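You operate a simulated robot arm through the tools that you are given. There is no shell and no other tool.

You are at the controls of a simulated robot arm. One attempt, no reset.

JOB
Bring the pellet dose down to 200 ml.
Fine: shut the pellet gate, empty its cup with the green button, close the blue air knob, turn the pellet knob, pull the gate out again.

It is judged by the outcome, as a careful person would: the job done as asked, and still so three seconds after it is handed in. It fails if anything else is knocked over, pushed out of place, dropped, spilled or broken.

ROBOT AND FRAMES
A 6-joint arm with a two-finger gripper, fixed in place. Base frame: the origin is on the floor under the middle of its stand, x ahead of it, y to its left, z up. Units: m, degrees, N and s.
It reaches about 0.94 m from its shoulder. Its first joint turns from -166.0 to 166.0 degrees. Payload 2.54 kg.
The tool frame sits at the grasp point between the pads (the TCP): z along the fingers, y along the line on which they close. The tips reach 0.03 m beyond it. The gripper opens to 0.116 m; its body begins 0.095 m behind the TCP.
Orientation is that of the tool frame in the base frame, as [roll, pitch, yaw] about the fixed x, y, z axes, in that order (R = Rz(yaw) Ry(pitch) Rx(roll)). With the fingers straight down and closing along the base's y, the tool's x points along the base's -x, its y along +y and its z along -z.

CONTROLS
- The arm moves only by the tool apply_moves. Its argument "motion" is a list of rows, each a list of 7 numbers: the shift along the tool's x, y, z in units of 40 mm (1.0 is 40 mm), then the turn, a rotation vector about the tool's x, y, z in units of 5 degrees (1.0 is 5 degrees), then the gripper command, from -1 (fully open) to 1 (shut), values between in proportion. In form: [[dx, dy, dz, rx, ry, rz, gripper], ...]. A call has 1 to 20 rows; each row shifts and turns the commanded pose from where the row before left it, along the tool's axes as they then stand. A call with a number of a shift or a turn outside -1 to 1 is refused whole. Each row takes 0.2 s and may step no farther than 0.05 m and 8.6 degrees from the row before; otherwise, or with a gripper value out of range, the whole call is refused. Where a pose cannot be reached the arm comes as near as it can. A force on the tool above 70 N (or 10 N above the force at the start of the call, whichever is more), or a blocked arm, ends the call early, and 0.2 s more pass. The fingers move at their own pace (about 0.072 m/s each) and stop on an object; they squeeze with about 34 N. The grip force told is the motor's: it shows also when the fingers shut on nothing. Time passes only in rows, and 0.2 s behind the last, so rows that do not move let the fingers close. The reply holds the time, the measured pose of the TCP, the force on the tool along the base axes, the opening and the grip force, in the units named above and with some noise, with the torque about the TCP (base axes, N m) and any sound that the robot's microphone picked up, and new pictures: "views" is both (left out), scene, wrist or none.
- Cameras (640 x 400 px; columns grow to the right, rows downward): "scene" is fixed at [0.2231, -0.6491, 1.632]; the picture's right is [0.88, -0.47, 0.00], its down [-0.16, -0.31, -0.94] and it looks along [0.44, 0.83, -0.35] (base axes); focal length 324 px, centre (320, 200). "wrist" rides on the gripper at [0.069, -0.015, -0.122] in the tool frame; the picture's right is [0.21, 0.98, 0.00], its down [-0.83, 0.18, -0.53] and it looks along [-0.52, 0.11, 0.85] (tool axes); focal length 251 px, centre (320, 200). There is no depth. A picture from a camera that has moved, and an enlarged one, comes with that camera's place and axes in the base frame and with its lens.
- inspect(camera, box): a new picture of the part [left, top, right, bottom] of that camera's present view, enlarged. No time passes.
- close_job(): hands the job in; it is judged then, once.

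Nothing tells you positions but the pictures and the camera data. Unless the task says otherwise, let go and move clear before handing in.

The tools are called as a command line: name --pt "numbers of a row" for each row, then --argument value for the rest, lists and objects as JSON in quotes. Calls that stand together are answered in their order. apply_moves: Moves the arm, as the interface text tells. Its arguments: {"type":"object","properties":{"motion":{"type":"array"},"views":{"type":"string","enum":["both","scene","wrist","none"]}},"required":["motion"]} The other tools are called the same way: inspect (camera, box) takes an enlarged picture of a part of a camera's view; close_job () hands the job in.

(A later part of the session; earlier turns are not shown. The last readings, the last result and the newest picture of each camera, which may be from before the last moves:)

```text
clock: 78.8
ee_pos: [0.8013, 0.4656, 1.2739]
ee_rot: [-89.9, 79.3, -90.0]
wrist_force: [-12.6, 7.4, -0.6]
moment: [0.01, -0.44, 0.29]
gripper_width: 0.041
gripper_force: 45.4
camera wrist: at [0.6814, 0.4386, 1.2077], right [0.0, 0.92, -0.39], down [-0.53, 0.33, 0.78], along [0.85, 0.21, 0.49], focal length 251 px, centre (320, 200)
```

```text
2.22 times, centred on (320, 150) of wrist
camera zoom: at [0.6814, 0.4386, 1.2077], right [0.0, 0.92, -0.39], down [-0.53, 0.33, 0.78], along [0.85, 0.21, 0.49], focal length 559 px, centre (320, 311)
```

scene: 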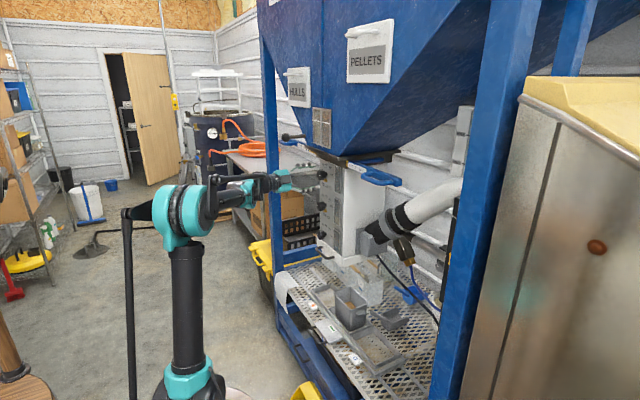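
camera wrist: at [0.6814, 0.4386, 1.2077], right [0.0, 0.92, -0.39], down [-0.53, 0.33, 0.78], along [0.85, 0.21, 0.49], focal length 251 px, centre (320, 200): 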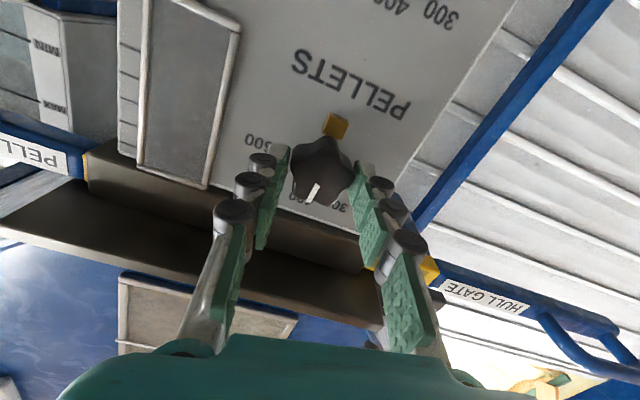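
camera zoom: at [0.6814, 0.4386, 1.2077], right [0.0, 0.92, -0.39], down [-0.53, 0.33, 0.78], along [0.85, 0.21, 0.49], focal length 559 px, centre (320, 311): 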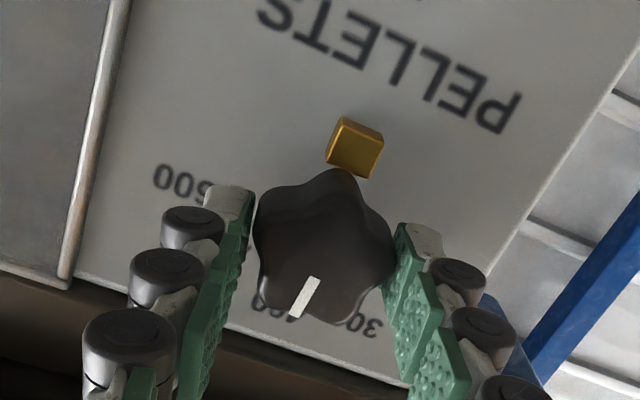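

The pointer is passing 400 and the loads are still low. I'll keep turning.

apply_moves --pt "0 0 0 0 0 -0.8 1" --pt "0 0 0 0 0 -0.8 1" --pt "0 0 0 0 0 -0.8 1" --pt "0 0 0 0 0 -0.8 1" --pt "0 0 0 0 0 -0.8 1" --pt "0 0 0 0 0 -0.8 1" --pt "0 0 0 0 0 -0.8 1" --pt "0 0 0 0 0 -0.8 1" --pt "0 0 0 0 0 -0.8 1" --pt "0 0 0 0 0 -0.8 1" --pt "0 0 0 0 0 -0.8 1" --pt "0 0 0 0 0 -0.8 1" --views "wrist"

inspect --camera "wrist" --box '[210, 60, 430, 240]'

```text
clock: 81.4
ee_pos: [0.8018, 0.467, 1.2736]
ee_rot: [-90.1, 31.4, -90.0]
wrist_force: [-39.2, 11.8, -27.0]
moment: [0.03, 1.04, 0.49]
gripper_width: 0.0409
gripper_force: 45.1
camera wrist: at [0.6817, 0.3999, 1.2498], right [0.0, 0.32, -0.95], down [-0.53, 0.8, 0.28], along [0.85, 0.51, 0.17], focal length 251 px, centre (320, 200)
```

wrist: 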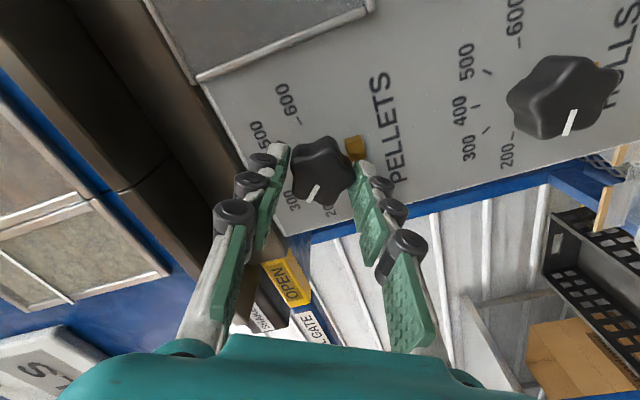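

```text
2.22 times, centred on (320, 150) of wrist
camera zoom: at [0.6817, 0.3999, 1.2498], right [0.0, 0.32, -0.95], down [-0.53, 0.8, 0.28], along [0.85, 0.51, 0.17], focal length 559 px, centre (320, 311)
```

zoom: 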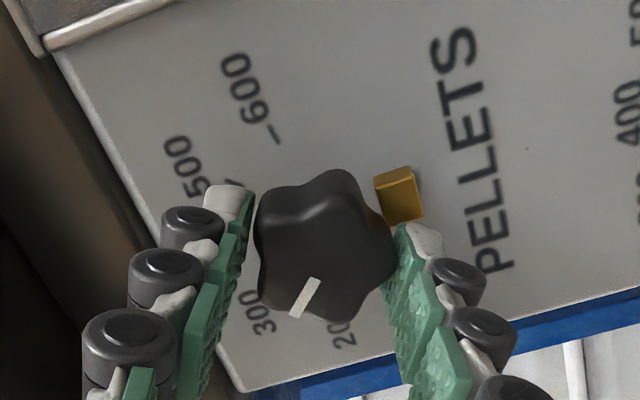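

The pointer is near 300 with about 36° to go. I'll relieve the axial and side load slightly and continue.

apply_moves --pt "0 0.04 -0.04 0 0 0 1" --pt "0 0 0 0 0 -0.6 1" --pt "0 0 0 0 0 -0.6 1" --pt "0 0 0 0 0 -0.6 1" --pt "0 0 0 0 0 -0.6 1" --pt "0 0 0 0 0 -0.6 1" --pt "0 0 0 0 0 -0.6 1" --pt "0 0 0 0 0 -0.6 1" --views "wrist"

inspect --camera "wrist" --box '[210, 60, 430, 240]'

```text
clock: 83.2
ee_pos: [0.8018, 0.4655, 1.2735]
ee_rot: [-89.9, 10.3, -90.0]
wrist_force: [29.8, 10.2, 31.1]
moment: [0.0, -0.41, -0.18]
gripper_width: 0.0407
gripper_force: 44.9
camera wrist: at [0.6815, 0.395, 1.2742], right [0.0, -0.04, -1.0], down [-0.53, 0.85, -0.03], along [0.85, 0.53, -0.02], focal length 251 px, centre (320, 200)
```

wrist: 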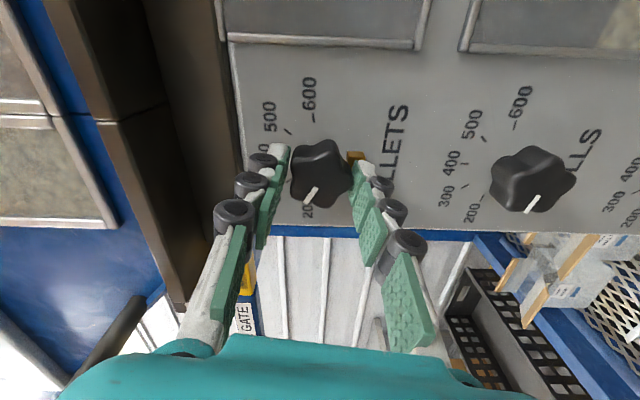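

```text
2.22 times, centred on (320, 150) of wrist
camera zoom: at [0.6815, 0.395, 1.2742], right [0.0, -0.04, -1.0], down [-0.53, 0.85, -0.03], along [0.85, 0.53, -0.02], focal length 559 px, centre (320, 311)
```

zoom: 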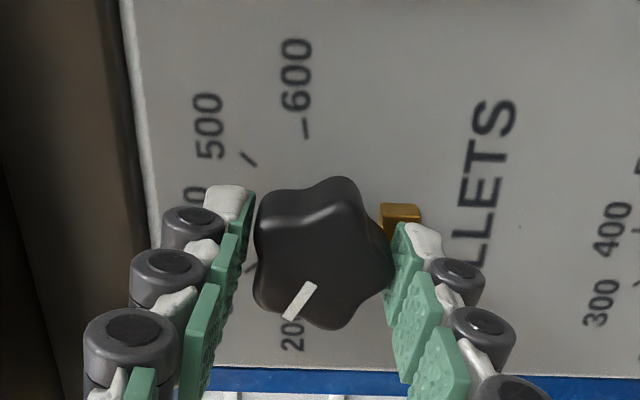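

The gripper has turned 145° but the pointer reads about 58° left of top, so it slipped a few degrees and sits around 255 ml. I'll look closely at whether the finger is touching the pawl.

inspect --camera "wrist" --box '[290, 120, 400, 210]'

inspect --camera "scene" --box '[306, 155, 346, 185]'

```text
4.44 times, centred on (345, 165) of wrist
camera zoom: at [0.6815, 0.395, 1.2742], right [0.0, -0.04, -1.0], down [-0.53, 0.85, -0.03], along [0.85, 0.53, -0.02], focal length 1118 px, centre (209, 356)
```

zoom: 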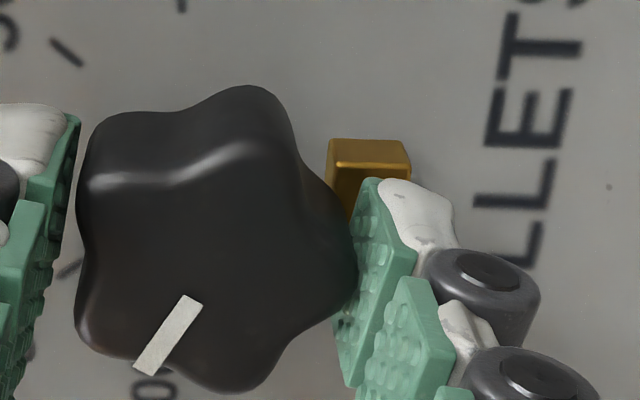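

```text
13.33 times, centred on (326, 170) of scene
camera zoom: at [0.2231, -0.6491, 1.632], right [0.88, -0.47, 0.0], down [-0.16, -0.31, -0.94], along [0.44, 0.83, -0.35], focal length 4326 px, centre (240, 600)
```

zoom: 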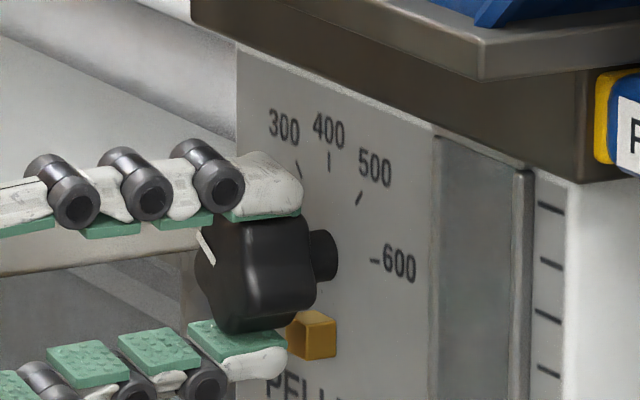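

The lower fingertip is right at the pawl's front, which likely caused the load and the small slip. I'll let go, back off 3 cm, rotate to a horizontal grip (roll ≈0) away from the pawl, and finish the last ~22° from there.

apply_moves --pt "0 0 0 0 0 0 -0.3" --pt "0 0 0 0 0 0 -0.3" --pt "0 0 -0.4 0 0 0 -0.3" --pt "0 0 -0.4 0 0 0 -0.3" --pt "0 0 0 0 0 1 -0.3" --pt "0 0 0 0 0 1 -0.3" --pt "0 0 0 0 0 1 -0.3" --pt "0 0 0 0 0 1 -0.3" --pt "0 0 0 0 0 1 -0.3" --pt "0 0 0 0 0 1 -0.3" --pt "0 0 0 0 0 1 -0.3" --pt "0 0 0 0 0 1 -0.3" --pt "0 0 0 0 0 1 -0.3" --pt "0 0 0 0 0 1 -0.3" --pt "0 0 0 0 0 1 -0.3" --pt "0 0 0 0 0 1 -0.3" --pt "0 0 0 0 0 1 -0.3" --pt "0 0 0 0 0 1 -0.3" --pt "0 0 0 0 0 1 -0.3" --pt "0 0 0 0 0 1 -0.3"

inspect --camera "wrist" --box '[210, 60, 430, 240]'

```text
clock: 87.4
ee_pos: [0.768, 0.4654, 1.2712]
ee_rot: [90.0, 89.5, 90.0]
wrist_force: [-0.4, -0.4, -0.2]
moment: [0.01, -0.02, 0.04]
gripper_width: 0.0753
gripper_force: 0.0
camera wrist: at [0.6484, 0.4513, 1.202], right [0.0, 0.98, -0.21], down [-0.53, 0.17, 0.83], along [0.85, 0.11, 0.52], focal length 251 px, centre (320, 200)
```

scene: 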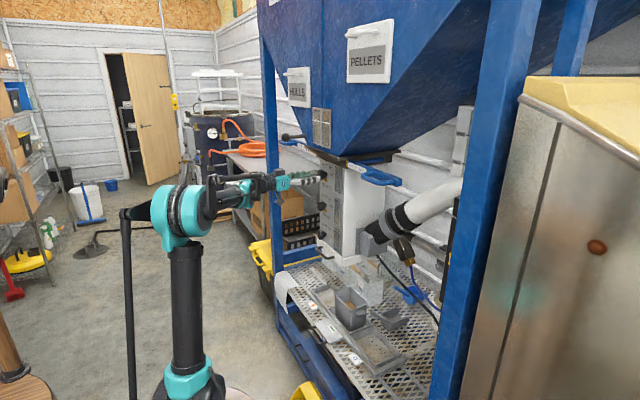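
wrist: 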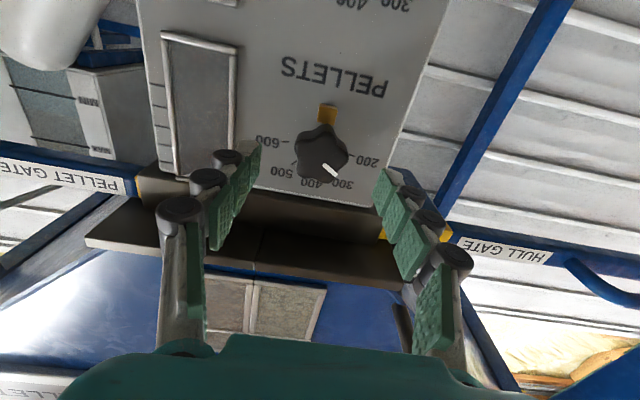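

```text
2.22 times, centred on (320, 150) of wrist
camera zoom: at [0.6484, 0.4513, 1.202], right [0.0, 0.98, -0.21], down [-0.53, 0.17, 0.83], along [0.85, 0.11, 0.52], focal length 559 px, centre (320, 311)
```

zoom: 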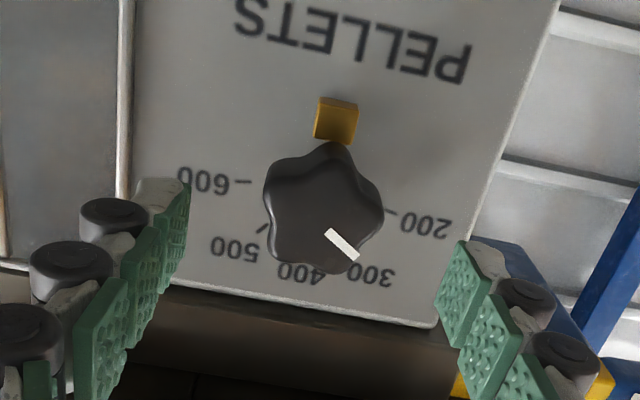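

The pointer is at about 60° left, with 200 at about 80°, so 20° remain. I'll advance with a horizontal grip at slightly less depth, and close.

apply_moves --pt "-0.03 -0.02 0.4 0 0 0 -0.3" --pt "0 0 0.37 0 0 0 -0.3" --pt "0 0 0 0 0 0 0.2" --pt "0 0 0 0 0 0 0.6" --pt "0 0 0 0 0 0 1" --pt "0 0 0 0 0 0 1" --views "wrist"

inspect --camera "wrist" --box '[210, 60, 430, 240]'

```text
clock: 88.8
ee_pos: [0.8, 0.4655, 1.2718]
ee_rot: [88.9, 89.7, 88.9]
wrist_force: [4.0, 6.3, 3.2]
moment: [0.01, -0.01, 0.31]
gripper_width: 0.0408
gripper_force: 44.8
camera wrist: at [0.6786, 0.4513, 1.2024], right [0.0, 0.98, -0.21], down [-0.53, 0.18, 0.83], along [0.85, 0.11, 0.52], focal length 251 px, centre (320, 200)
```

wrist: 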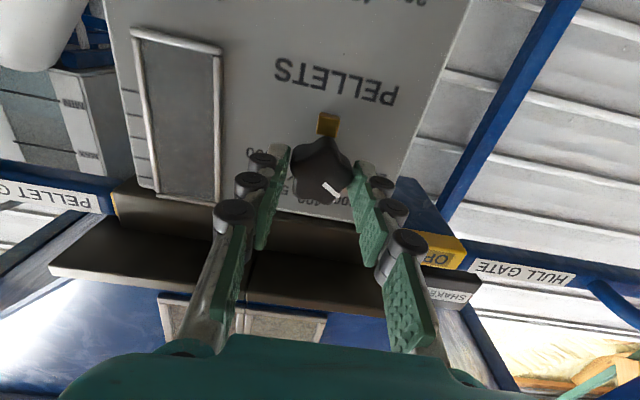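

```text
2.22 times, centred on (320, 150) of wrist
camera zoom: at [0.6786, 0.4513, 1.2024], right [0.0, 0.98, -0.21], down [-0.53, 0.18, 0.83], along [0.85, 0.11, 0.52], focal length 559 px, centre (320, 311)
```

zoom: 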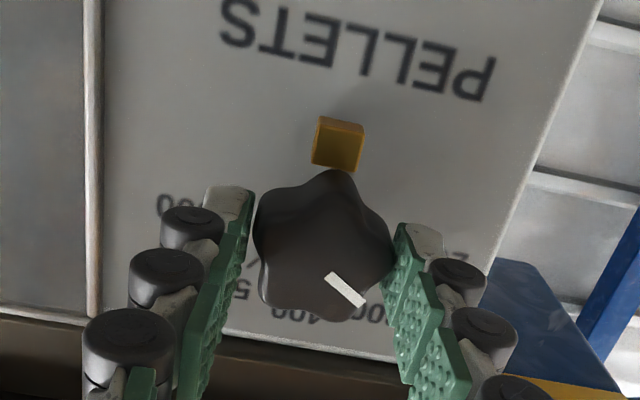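

Gripped cleanly, with the pointer at about 61°. Turning 19° counter-clockwise.

apply_moves --pt "0 0 0 0 0 -0.7 1" --pt "0 0 0 0 0 -0.7 1" --pt "0 0 0 0 0 -0.7 1" --pt "0 0 0 0 0 -0.7 1" --pt "0 0 0 0 0 -0.7 1" --pt "0 0 0 0 0 -0.3 1" --pt "0 0 0 0 0 0 1" --views "wrist"

inspect --camera "wrist" --box '[210, 60, 430, 240]'

```text
clock: 90.4
ee_pos: [0.7988, 0.4649, 1.2724]
ee_rot: [-90.1, 71.3, -90.0]
wrist_force: [0.2, 9.4, -9.0]
moment: [-0.03, 0.6, 0.21]
gripper_width: 0.0411
gripper_force: 44.8
camera wrist: at [0.6785, 0.4294, 1.2112], right [0.0, 0.86, -0.52], down [-0.53, 0.44, 0.72], along [0.85, 0.28, 0.46], focal length 251 px, centre (320, 200)
```

wrist: 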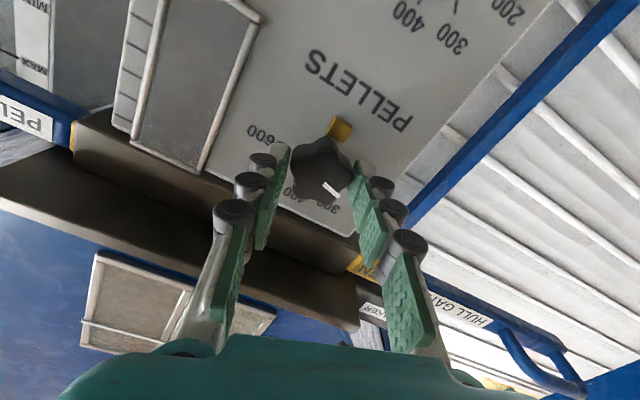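

```text
2.22 times, centred on (320, 150) of wrist
camera zoom: at [0.6785, 0.4294, 1.2112], right [0.0, 0.86, -0.52], down [-0.53, 0.44, 0.72], along [0.85, 0.28, 0.46], focal length 559 px, centre (320, 311)
```

zoom: 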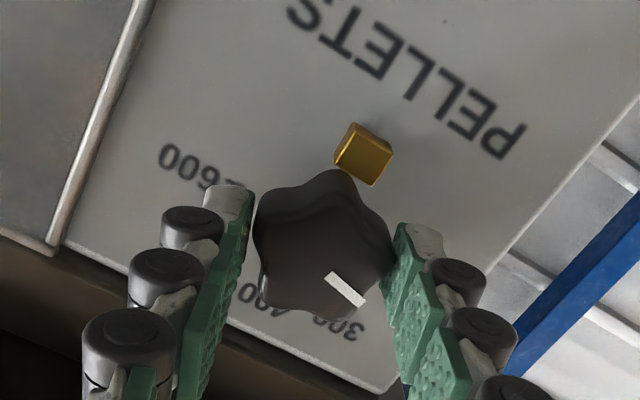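

The mark kept its place relative to the gripper, so the pointer should be at about 80°, on 200. I'll release, back off and check it directly.

apply_moves --pt "0 0 0 0 0 0 -0.3" --pt "0 0 0 0 0 0 -0.3" --pt "0 0 -0.5 0 0 0 -0.3" --pt "0 0 -0.5 0 0 0 -0.3" --pt "0 0 -0.5 0 0 0.8 -0.3" --pt "0 0 -0.5 0 0 1 -0.3" --pt "0 0 -0.5 0 0 1 -0.3" --pt "0 0 0 0 0 1 -0.3"

inspect --camera "wrist" --box '[250, 60, 400, 180]'

inspect --camera "scene" --box '[306, 155, 346, 185]'

```text
clock: 92.2
ee_pos: [0.7008, 0.4651, 1.2736]
ee_rot: [89.9, 89.5, 89.8]
wrist_force: [-0.1, -0.7, 0.8]
moment: [0.02, 0.01, -0.01]
gripper_width: 0.0757
gripper_force: 0.1
camera wrist: at [0.58, 0.4507, 1.2038], right [0.0, 0.98, -0.21], down [-0.53, 0.17, 0.83], along [0.85, 0.11, 0.52], focal length 251 px, centre (320, 200)
```

scene: 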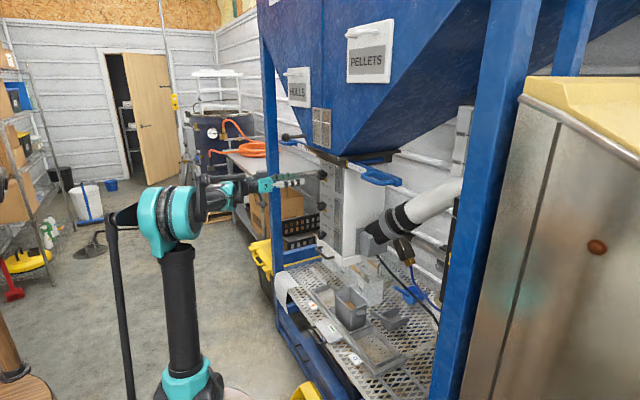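
wrist: 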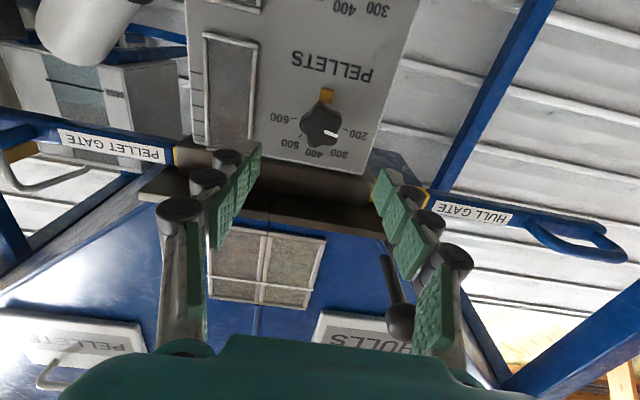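

```text
3.33 times, centred on (325, 120) of wrist
camera zoom: at [0.58, 0.4507, 1.2038], right [0.0, 0.98, -0.21], down [-0.53, 0.17, 0.83], along [0.85, 0.11, 0.52], focal length 838 px, centre (303, 467)
```

zoom: 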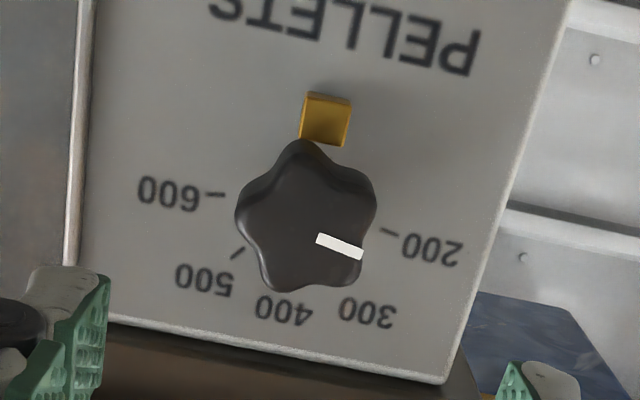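

```text
13.33 times, centred on (326, 170) of scene
camera zoom: at [0.2231, -0.6491, 1.632], right [0.88, -0.47, 0.0], down [-0.16, -0.31, -0.94], along [0.44, 0.83, -0.35], focal length 4326 px, centre (240, 600)
```

zoom: 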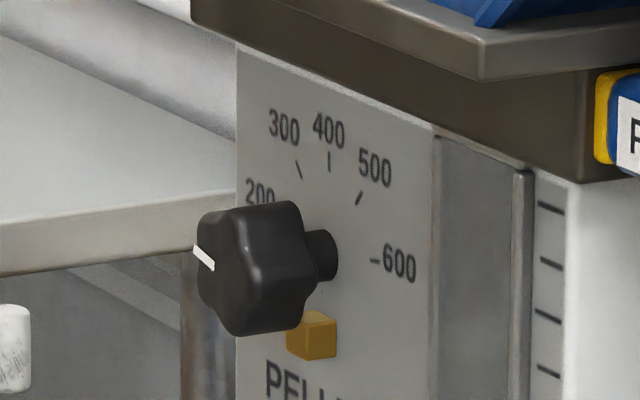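

The pointer now lies almost on the 200 tick. I'll enlarge further to check the angle precisely and compare with the hulls knob.

inspect --camera "wrist" --box '[285, 85, 365, 145]'

inspect --camera "scene" --box '[312, 160, 336, 178]'

inspect --camera "scene" --box '[308, 190, 348, 220]'

```text
6.67 times, centred on (325, 115) of wrist
camera zoom: at [0.58, 0.4507, 1.2038], right [0.0, 0.98, -0.21], down [-0.53, 0.17, 0.83], along [0.85, 0.11, 0.52], focal length 1676 px, centre (287, 767)
```

zoom: 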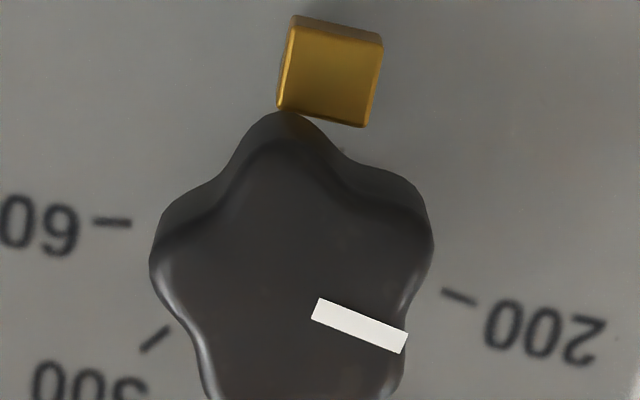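

```text
16.00 times, centred on (324, 169) of scene
camera zoom: at [0.2231, -0.6491, 1.632], right [0.88, -0.47, 0.0], down [-0.16, -0.31, -0.94], along [0.44, 0.83, -0.35], focal length 5191 px, centre (256, 696)
```

zoom: 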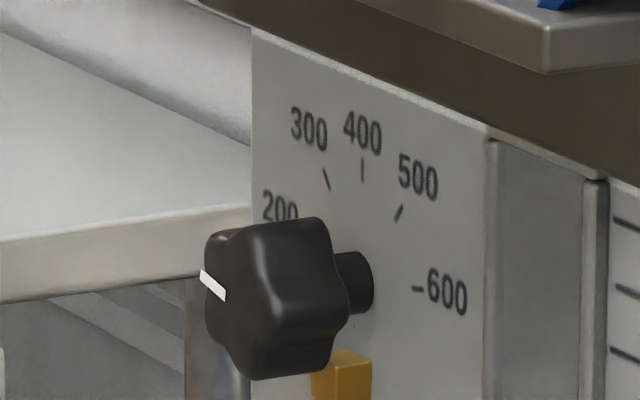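

```text
13.33 times, centred on (328, 205) of scene
camera zoom: at [0.2231, -0.6491, 1.632], right [0.88, -0.47, 0.0], down [-0.16, -0.31, -0.94], along [0.44, 0.83, -0.35], focal length 4326 px, centre (213, 133)
```

zoom: 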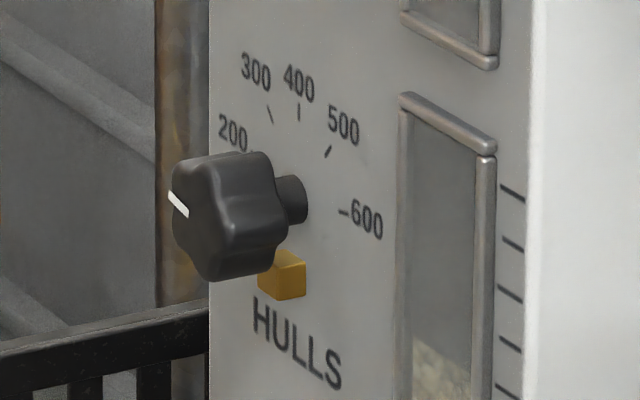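

The pointer measures about 81° against the 200 tick at about 80–83°, so the dose is set at 200. Last step is reopening the gate. I'll roll back to -90° here in free space.

apply_moves --pt "0 0 0 0 0 -1 -0.3" --pt "0 0 0 0 0 -1 -0.3" --pt "0 0 0 0 0 -1 -0.3" --pt "0 0 0 0 0 -1 -0.3" --pt "0 0 0 0 0 -1 -0.3" --pt "0 0 0 0 0 -1 -0.3" --pt "0 0 0 0 0 -1 -0.3" --pt "0 0 0 0 0 -1 -0.3" --pt "0 0 0 0 0 -1 -0.3" --pt "0 0 0 0 0 -1 -0.3" --pt "0 0 0 0 0 -1 -0.3" --pt "0 0 0 0 0 -1 -0.3" --pt "0 0 0 0 0 -1 -0.3" --pt "0 0 0 0 0 -1 -0.3" --pt "0 0 0 0 0 -1 -0.3" --pt "0 0 0 0 0 -1 -0.3" --pt "0 0 0 0 0 -1 -0.3" --pt "0 0 0 0 0 -1 -0.3"

apply_moves --pt "0.9 -0.19 0 0 0 0 -0.3" --pt "0.9 -0.19 0 0 0 0 -0.3" --pt "0.9 -0.19 0 0 0 0 -0.3" --pt "0.9 -0.19 0 0 0 0 -0.3" --pt "0.9 -0.19 0 0 0 0 -0.6" --pt "0.9 -0.19 0 0 0 0 -1" --pt "0.9 -0.19 0 0 0 0 -1" --pt "0.9 -0.19 0 0 0 0 -1" --pt "0.9 -0.19 0 0 0 0 -1" --pt "0.9 -0.19 0 0 0 0 -1"

inspect --camera "wrist" --box '[250, 0, 390, 220]'

```text
clock: 96.0
ee_pos: [0.6995, 0.4661, 1.2735]
ee_rot: [-89.9, 0.3, -89.9]
wrist_force: [0.9, -0.5, -0.1]
moment: [0.06, -0.02, 0.03]
gripper_width: 0.0754
gripper_force: 0.1
camera wrist: at [0.5791, 0.3969, 1.2871], right [0.0, -0.21, -0.98], down [-0.53, 0.83, -0.18], along [0.85, 0.52, -0.11], focal length 251 px, centre (320, 200)
```

scene: 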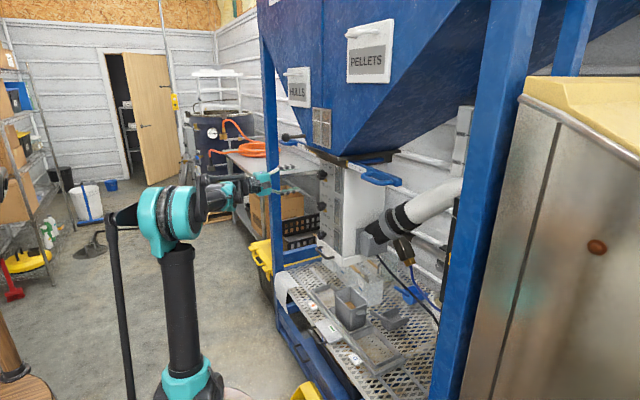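
wrist: 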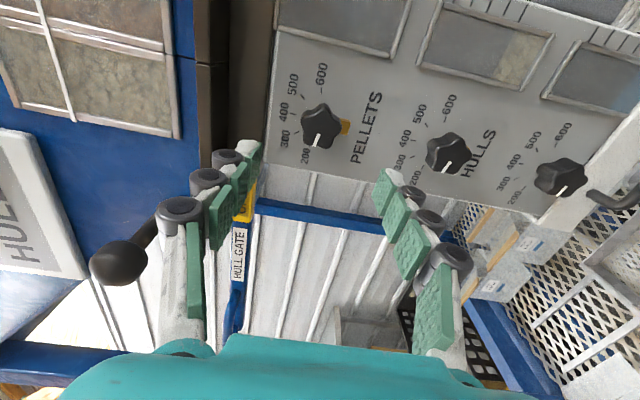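

```text
clock: 98.2
ee_pos: [0.6976, 0.1034, 1.349]
ee_rot: [-90.0, 0.5, -90.0]
wrist_force: [0.8, 0.6, -1.0]
moment: [-0.03, -0.03, -0.04]
gripper_width: 0.1161
gripper_force: 0.2
camera wrist: at [0.577, 0.0342, 1.3622], right [0.0, -0.21, -0.98], down [-0.53, 0.83, -0.18], along [0.85, 0.52, -0.11], focal length 251 px, centre (320, 200)
```

scene: 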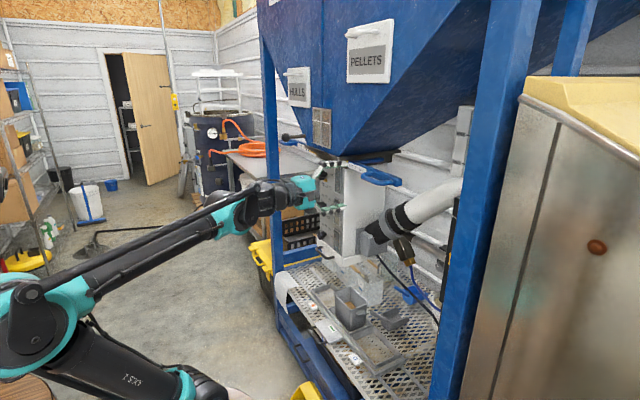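
wrist: 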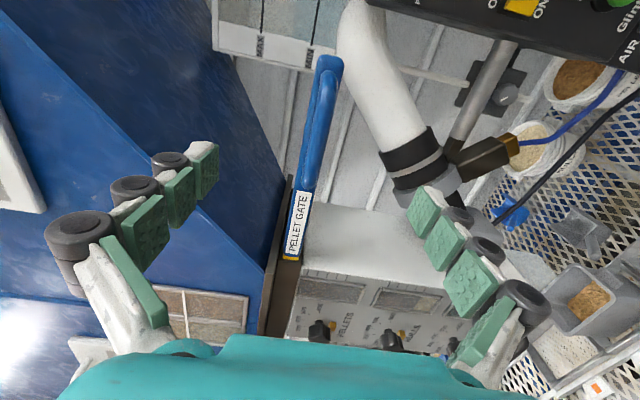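

```text
1.82 times, centred on (320, 110) of wrist
camera zoom: at [0.577, 0.0342, 1.3622], right [0.0, -0.21, -0.98], down [-0.53, 0.83, -0.18], along [0.85, 0.52, -0.11], focal length 457 px, centre (320, 364)
```

zoom: 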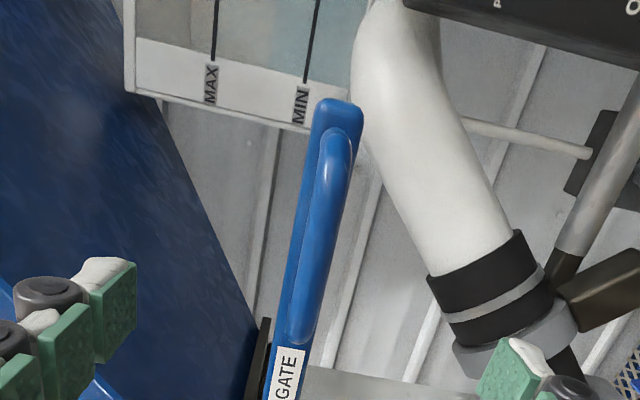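

The handle now spans y≈0.055–0.16, and I'm centred on it at the right height. I'll advance around the grip and close.

apply_moves --pt "0 0 0.8 0 0 0 -1" --pt "0 0 0.8 0 0 0 -1" --pt "0 0 0.7 0 0 0 -1" --pt "0 0 0.33 0 0 0 -1" --pt "0 0 0 0 0 0 0.2" --pt "0 0 0 0 0 0 0.6" --pt "0 0 0 0 0 0 1" --pt "0 0 0 0 0 0 1" --pt "0 0 0 0 0 0 1"

```text
clock: 100.2
ee_pos: [0.8039, 0.1036, 1.3479]
ee_rot: [-90.0, 0.3, -90.1]
wrist_force: [-4.0, -0.4, -11.8]
moment: [-0.36, -0.21, 0.03]
gripper_width: 0.0145
gripper_force: 39.4
camera wrist: at [0.6824, 0.0349, 1.3629], right [0.0, -0.21, -0.98], down [-0.53, 0.83, -0.18], along [0.85, 0.52, -0.11], focal length 251 px, centre (320, 200)
```

scene: 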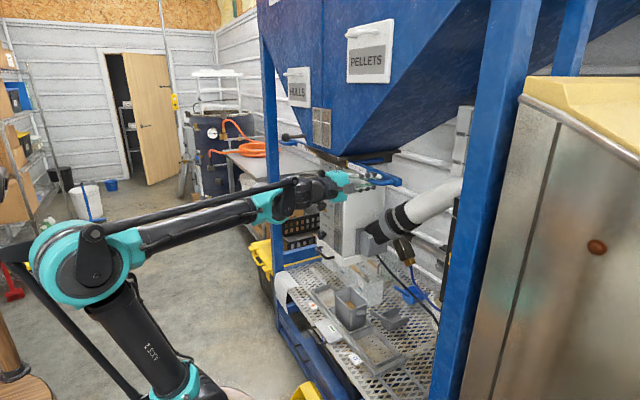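
wrist: 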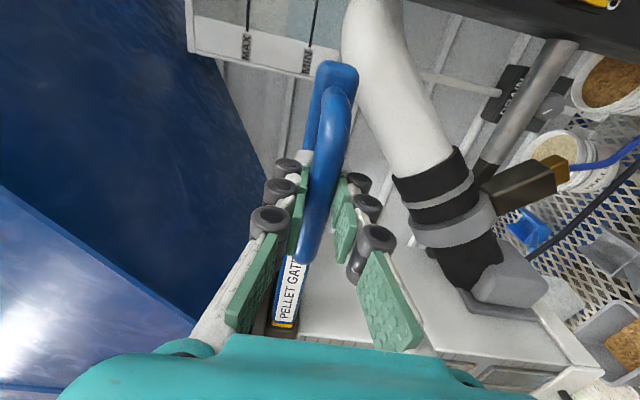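

The handle is gripped at 14.5 mm with small loads. I'll start pulling the gate out toward -y in slow 4 mm steps.

apply_moves --pt "0 0.015 0 0 0 0 1" --pt "0.1 0 0 0 0 0 1" --pt "0.1 0 0 0 0 0 1" --pt "0.1 0 0 0 0 0 1" --pt "0.1 0 0 0 0 0 1" --pt "0.1 0 0 0 0 0 1" --pt "0.1 0 0 0 0 0 1" --pt "0.1 0 0 0 0 0 1"

inspect --camera "scene" --box '[320, 140, 440, 230]'

```text
clock: 102.0
ee_pos: [0.8026, 0.076, 1.3495]
ee_rot: [-89.9, 0.2, -90.1]
wrist_force: [-3.6, 2.4, 65.5]
moment: [-0.36, -0.05, 0.33]
gripper_width: 0.0144
gripper_force: 39.7
camera wrist: at [0.6825, 0.0087, 1.3622], right [0.0, -0.21, -0.98], down [-0.53, 0.83, -0.18], along [0.85, 0.52, -0.11], focal length 251 px, centre (320, 200)
```

scene: 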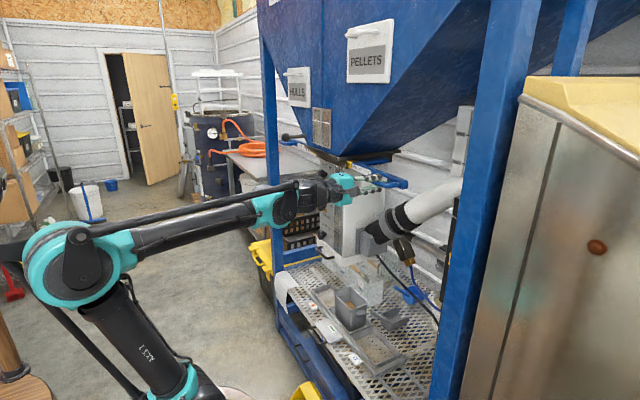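
wrist: 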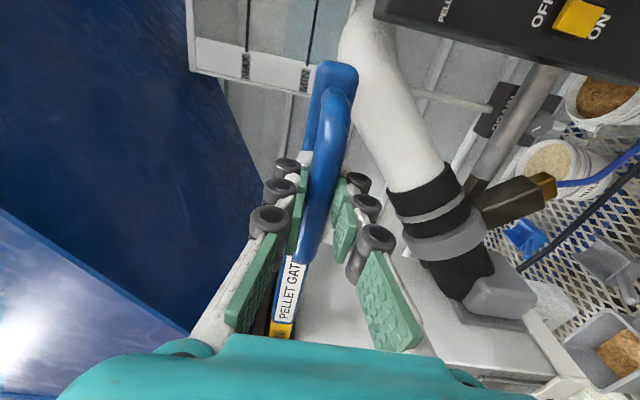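

```text
4.44 times, centred on (380, 185) of scene
camera zoom: at [0.2231, -0.6491, 1.632], right [0.88, -0.47, 0.0], down [-0.16, -0.31, -0.94], along [0.44, 0.83, -0.35], focal length 1442 px, centre (53, 267)
```

zoom: 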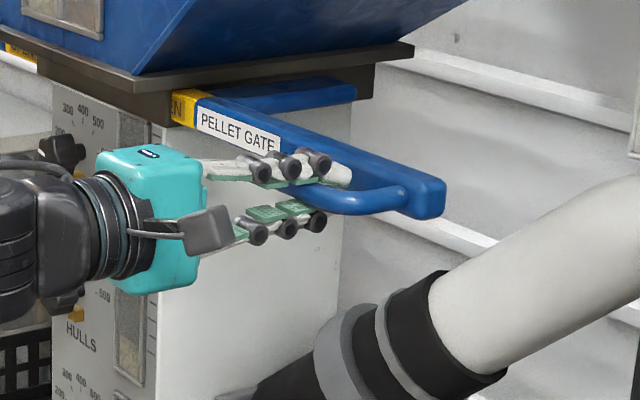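

The gate is sliding out and the OPEN label is reappearing. A vertical load of 65 N has built up, so I'll relieve it by moving up 2 mm before continuing.

apply_moves --pt "0 -0.05 0 0 0 0 1" --pt "0 0 0 0 0 0 1" --views "none"

```text
clock: 102.6
ee_pos: [0.8027, 0.0771, 1.3495]
ee_rot: [-89.9, 0.4, -90.0]
wrist_force: [-15.0, 1.6, 30.9]
moment: [-0.52, 0.03, -0.02]
gripper_width: 0.0146
gripper_force: 39.4
```

apply_moves --pt "0 -0.035 0 0 0 0 1" --pt "0.1 0 0 0 0 0 1" --pt "0.1 0 0 0 0 0 1" --pt "0.1 0 0 0 0 0 1" --pt "0.1 0 0 0 0 0 1" --pt "0.1 0 0 0 0 0 1" --views "none"

```text
clock: 104.0
ee_pos: [0.8044, 0.0568, 1.3489]
ee_rot: [-90.0, 0.4, -90.0]
wrist_force: [-17.1, 3.0, -33.1]
moment: [-0.42, -0.08, -0.1]
gripper_width: 0.0144
gripper_force: 38.5
```

The gate is 47 mm out and the load is reversing slightly. I'll trim and continue.

apply_moves --pt "0 0.03 -0.01 0 0 0 1" --pt "0.1 0 0 0 0 0 1" --pt "0.1 0 0 0 0 0 1" --pt "0.1 0 0 0 0 0 1" --pt "0.1 0 0 0 0 0 1"

inspect --camera "scene" --box '[320, 140, 440, 230]'

```text
clock: 105.2
ee_pos: [0.8049, 0.0401, 1.3487]
ee_rot: [-90.0, 0.2, -90.0]
wrist_force: [-0.2, 2.9, 20.3]
moment: [-0.4, 0.05, -0.06]
gripper_width: 0.0145
gripper_force: 38.6
camera wrist: at [0.6841, -0.0289, 1.3626], right [0.0, -0.21, -0.98], down [-0.53, 0.83, -0.18], along [0.85, 0.52, -0.11], focal length 251 px, centre (320, 200)
```

scene: 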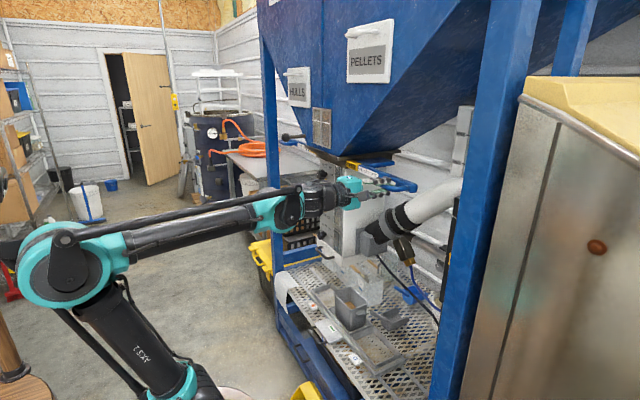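
wrist: 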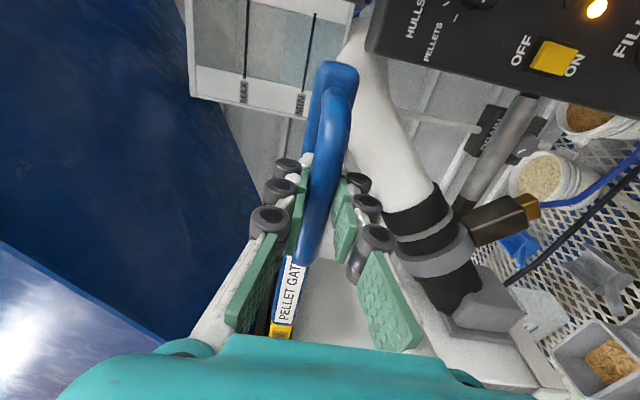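

```text
4.44 times, centred on (380, 185) of scene
camera zoom: at [0.2231, -0.6491, 1.632], right [0.88, -0.47, 0.0], down [-0.16, -0.31, -0.94], along [0.44, 0.83, -0.35], focal length 1442 px, centre (53, 267)
```

zoom: 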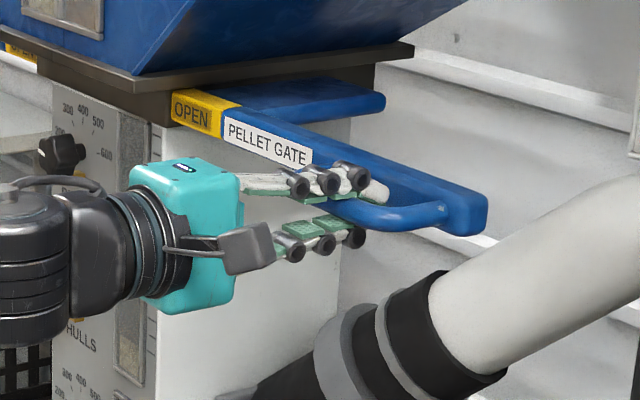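

OPEN is fully visible again, with about 8–10 mm left to the original fully open position. I'll trim and pull to the stop.

apply_moves --pt "0.08 -0.02 0 0 0 0 1" --pt "0.08 0 0 0 0 0 1" --pt "0.08 0 0 0 0 0 1" --pt "0.05 0 0 0 0 0 1" --views "wrist"

inspect --camera "scene" --box '[320, 140, 440, 230]'

```text
clock: 106.2
ee_pos: [0.8035, 0.0328, 1.3498]
ee_rot: [-90.0, 0.3, -89.6]
wrist_force: [13.3, 31.2, 16.2]
moment: [-0.35, 0.07, 0.36]
gripper_width: 0.0142
gripper_force: 38.9
camera wrist: at [0.6846, -0.036, 1.3628], right [0.0, -0.21, -0.98], down [-0.54, 0.82, -0.18], along [0.84, 0.53, -0.11], focal length 251 px, centre (320, 200)
```

wrist: 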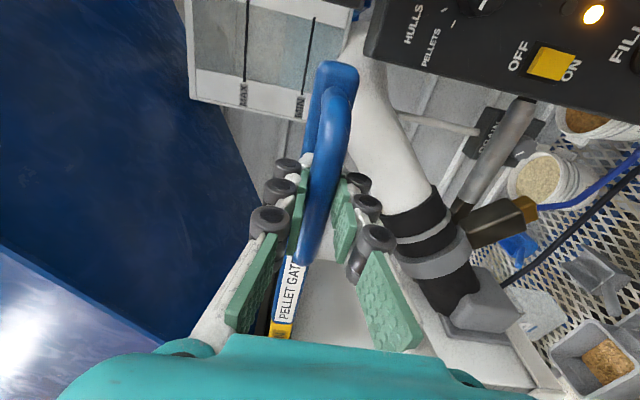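

```text
4.44 times, centred on (380, 185) of scene
camera zoom: at [0.2231, -0.6491, 1.632], right [0.88, -0.47, 0.0], down [-0.16, -0.31, -0.94], along [0.44, 0.83, -0.35], focal length 1442 px, centre (53, 267)
```

zoom: 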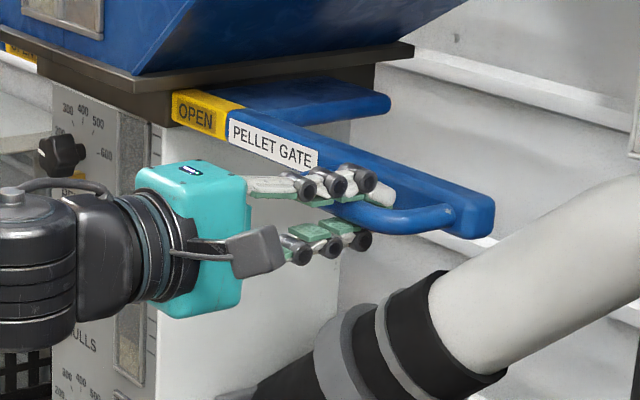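

The bar end is back exactly where it started and the pull meets the stop (31 N), so the gate is fully open. I'll let go and back straight out.

apply_moves --pt "-0.03 0 0 0 0 0 1" --pt "0 0 0 0 0 0 -1" --pt "0 0 0 0 0 0 -1" --pt "0 0 0 0 0 0 -1" --pt "0 0 0 0 0 0 -1" --pt "0 0 -0.8 0 0 0 -1" --pt "0 0 -0.9 0 0 0 -1" --pt "0 0 -0.9 0 0 0 -1" --pt "0 0 -0.9 0 0 0 -1"

inspect --camera "scene" --box '[310, 140, 430, 230]'

inspect --camera "wrist" --box '[230, 180, 450, 340]'

inspect --camera "scene" --box '[310, 230, 430, 330]'

```text
clock: 108.2
ee_pos: [0.6667, 0.0322, 1.3492]
ee_rot: [-90.0, 0.4, -90.0]
wrist_force: [0.6, -0.5, -0.1]
moment: [0.03, -0.01, -0.01]
gripper_width: 0.1161
gripper_force: 0.0
camera wrist: at [0.5472, -0.037, 1.3632], right [0.0, -0.21, -0.98], down [-0.53, 0.83, -0.18], along [0.85, 0.52, -0.11], focal length 251 px, centre (320, 200)
```

scene: 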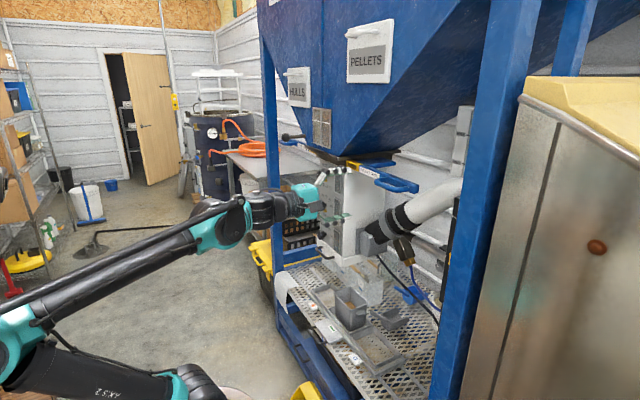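
wrist: 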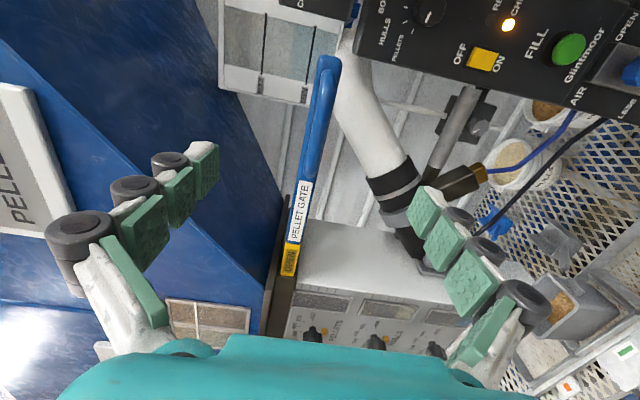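

```text
4.44 times, centred on (370, 185) of scene
camera zoom: at [0.2231, -0.6491, 1.632], right [0.88, -0.47, 0.0], down [-0.16, -0.31, -0.94], along [0.44, 0.83, -0.35], focal length 1442 px, centre (98, 267)
```

zoom: 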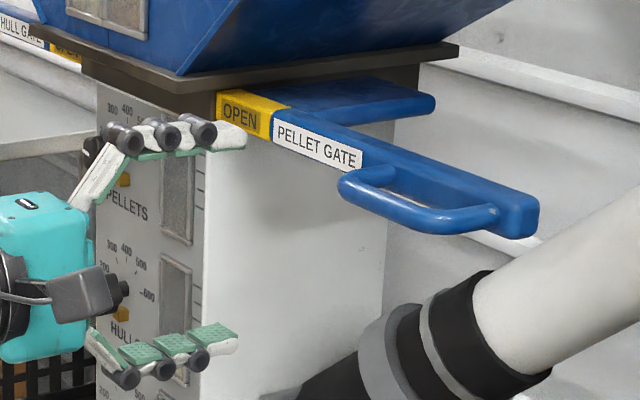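

```text
2.50 times, centred on (340, 260) of wrist
camera zoom: at [0.5472, -0.037, 1.3632], right [0.0, -0.21, -0.98], down [-0.53, 0.83, -0.18], along [0.85, 0.52, -0.11], focal length 629 px, centre (270, 50)
```

zoom: 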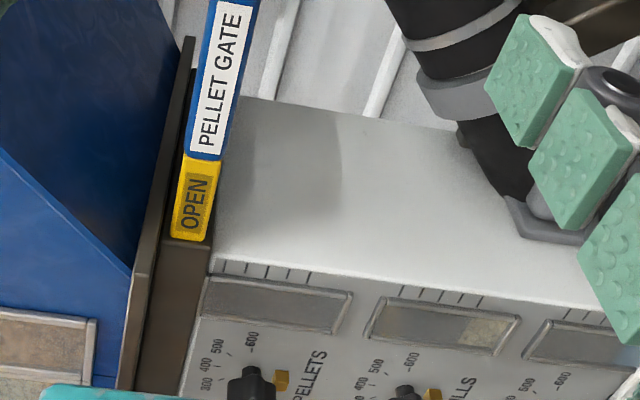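

```text
4.00 times, centred on (370, 280) of scene
camera zoom: at [0.2231, -0.6491, 1.632], right [0.88, -0.47, 0.0], down [-0.16, -0.31, -0.94], along [0.44, 0.83, -0.35], focal length 1298 px, centre (120, -120)
```

zoom: 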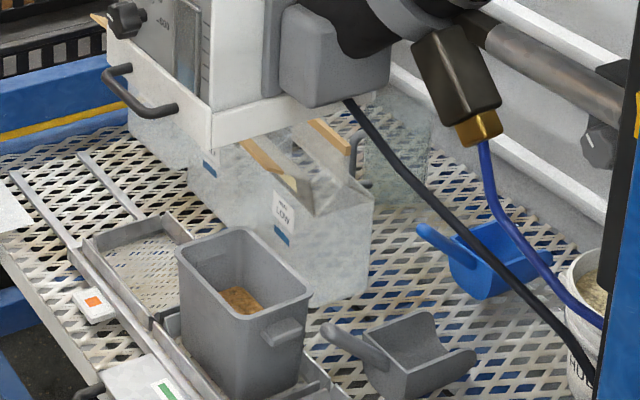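

The gate is open again and nothing on the shelf has moved. I want to see the pellet window unobstructed, so I'll drop the gripper and move it back a bit.

apply_moves --pt "0.6 0.7 0 0 0 0 -1" --pt "0.6 0.7 0 0 0 0 -1" --pt "0.6 0.7 0 0 0 0 -1" --pt "0.6 0.7 0 0 0 0 -1"

inspect --camera "scene" --box '[310, 150, 370, 250]'

inspect --camera "wrist" --box '[220, 180, 420, 320]'

```text
clock: 109.2
ee_pos: [0.6643, -0.0661, 1.2355]
ee_rot: [-90.0, 0.3, -90.0]
wrist_force: [-0.5, -0.2, 0.1]
moment: [0.03, 0.0, -0.02]
gripper_width: 0.1159
gripper_force: 0.0
camera wrist: at [0.5438, -0.1349, 1.2501], right [0.0, -0.21, -0.98], down [-0.53, 0.83, -0.18], along [0.85, 0.52, -0.11], focal length 251 px, centre (320, 200)
```

scene: 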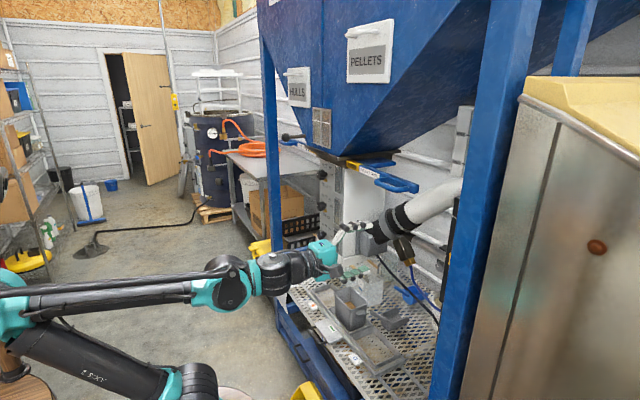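
wrist: 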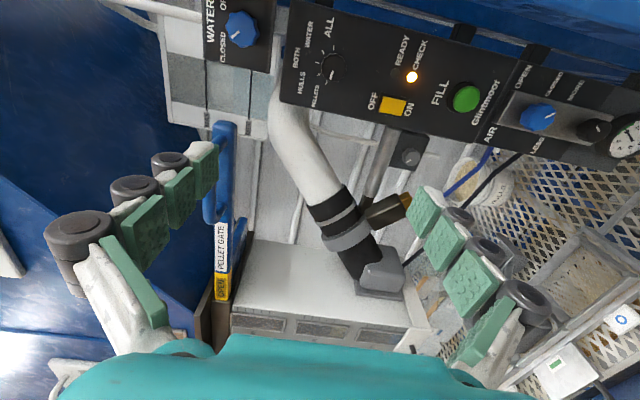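

```text
4.00 times, centred on (340, 200) of scene
camera zoom: at [0.2231, -0.6491, 1.632], right [0.88, -0.47, 0.0], down [-0.16, -0.31, -0.94], along [0.44, 0.83, -0.35], focal length 1298 px, centre (240, 200)
```

zoom: 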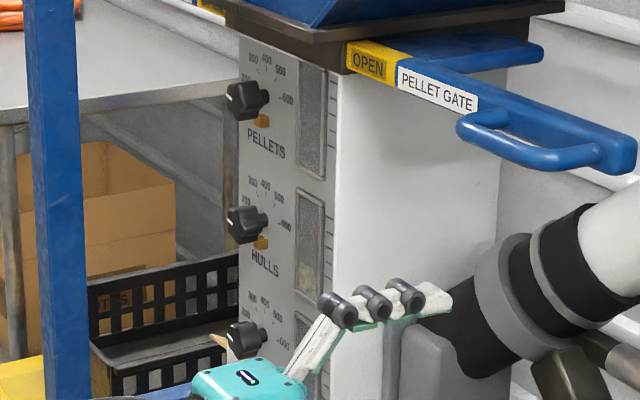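

```text
2.86 times, centred on (320, 250) of wrist
camera zoom: at [0.5438, -0.1349, 1.2501], right [0.0, -0.21, -0.98], down [-0.53, 0.83, -0.18], along [0.85, 0.52, -0.11], focal length 718 px, centre (320, 57)
```

zoom: 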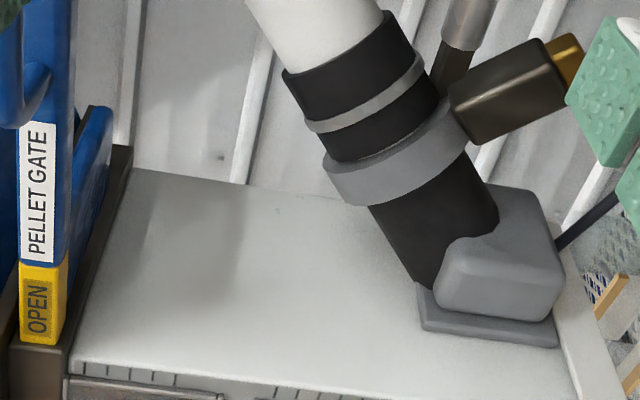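

The gate bar is back at its original open position, but the pellet window still looks empty. I'll wait a couple of seconds to see whether it refills.

apply_moves --pt "0 0 0 0 0 0 -1" --pt "0 0 0 0 0 0 -1" --pt "0 0 0 0 0 0 -1" --pt "0 0 0 0 0 0 -1" --pt "0 0 0 0 0 0 -1" --pt "0 0 0 0 0 0 -1" --pt "0 0 0 0 0 0 -1" --pt "0 0 0 0 0 0 -1" --pt "0 0 0 0 0 0 -1" --pt "0 0 0 0 0 0 -1" --views "scene"

inspect --camera "scene" --box '[315, 155, 355, 215]'

inspect --camera "wrist" --box '[380, 30, 640, 180]'

```text
clock: 111.4
ee_pos: [0.6642, -0.0654, 1.2368]
ee_rot: [-90.0, 0.3, -89.9]
wrist_force: [0.6, -0.1, -0.7]
moment: [0.0, -0.01, 0.01]
gripper_width: 0.1162
gripper_force: 0.1
```

scene: 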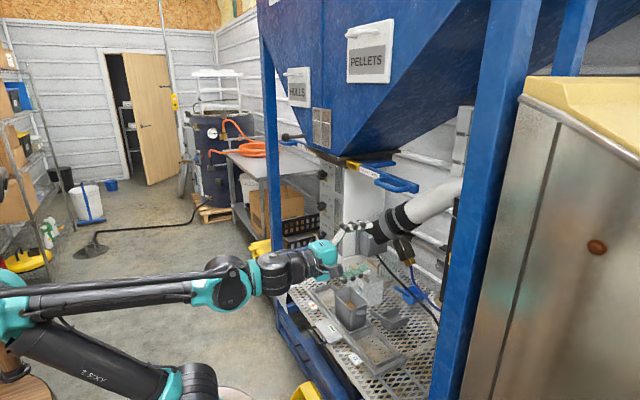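

```text
6.67 times, centred on (335, 185) of scene
camera zoom: at [0.2231, -0.6491, 1.632], right [0.88, -0.47, 0.0], down [-0.16, -0.31, -0.94], along [0.44, 0.83, -0.35], focal length 2163 px, centre (220, 300)
```

zoom: 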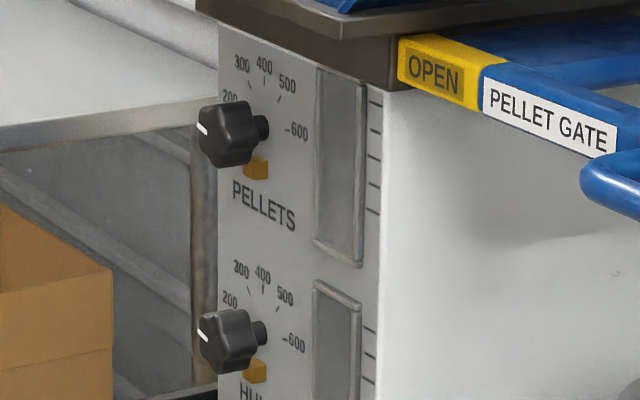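

```text
2.46 times, centred on (510, 105) of wrist
camera zoom: at [0.5439, -0.1347, 1.2504], right [0.0, -0.21, -0.98], down [-0.53, 0.83, -0.18], along [0.85, 0.52, -0.11], focal length 619 px, centre (-148, 434)
```

zoom: 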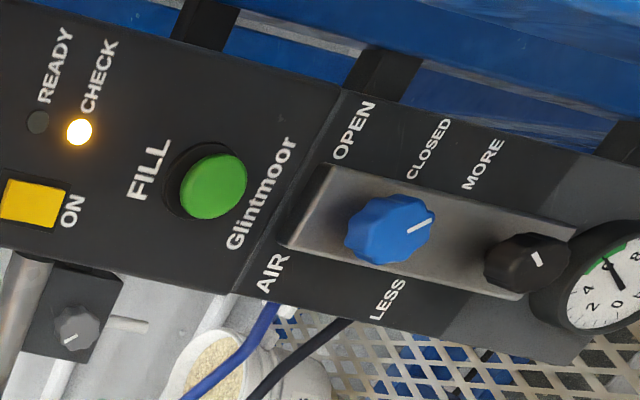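

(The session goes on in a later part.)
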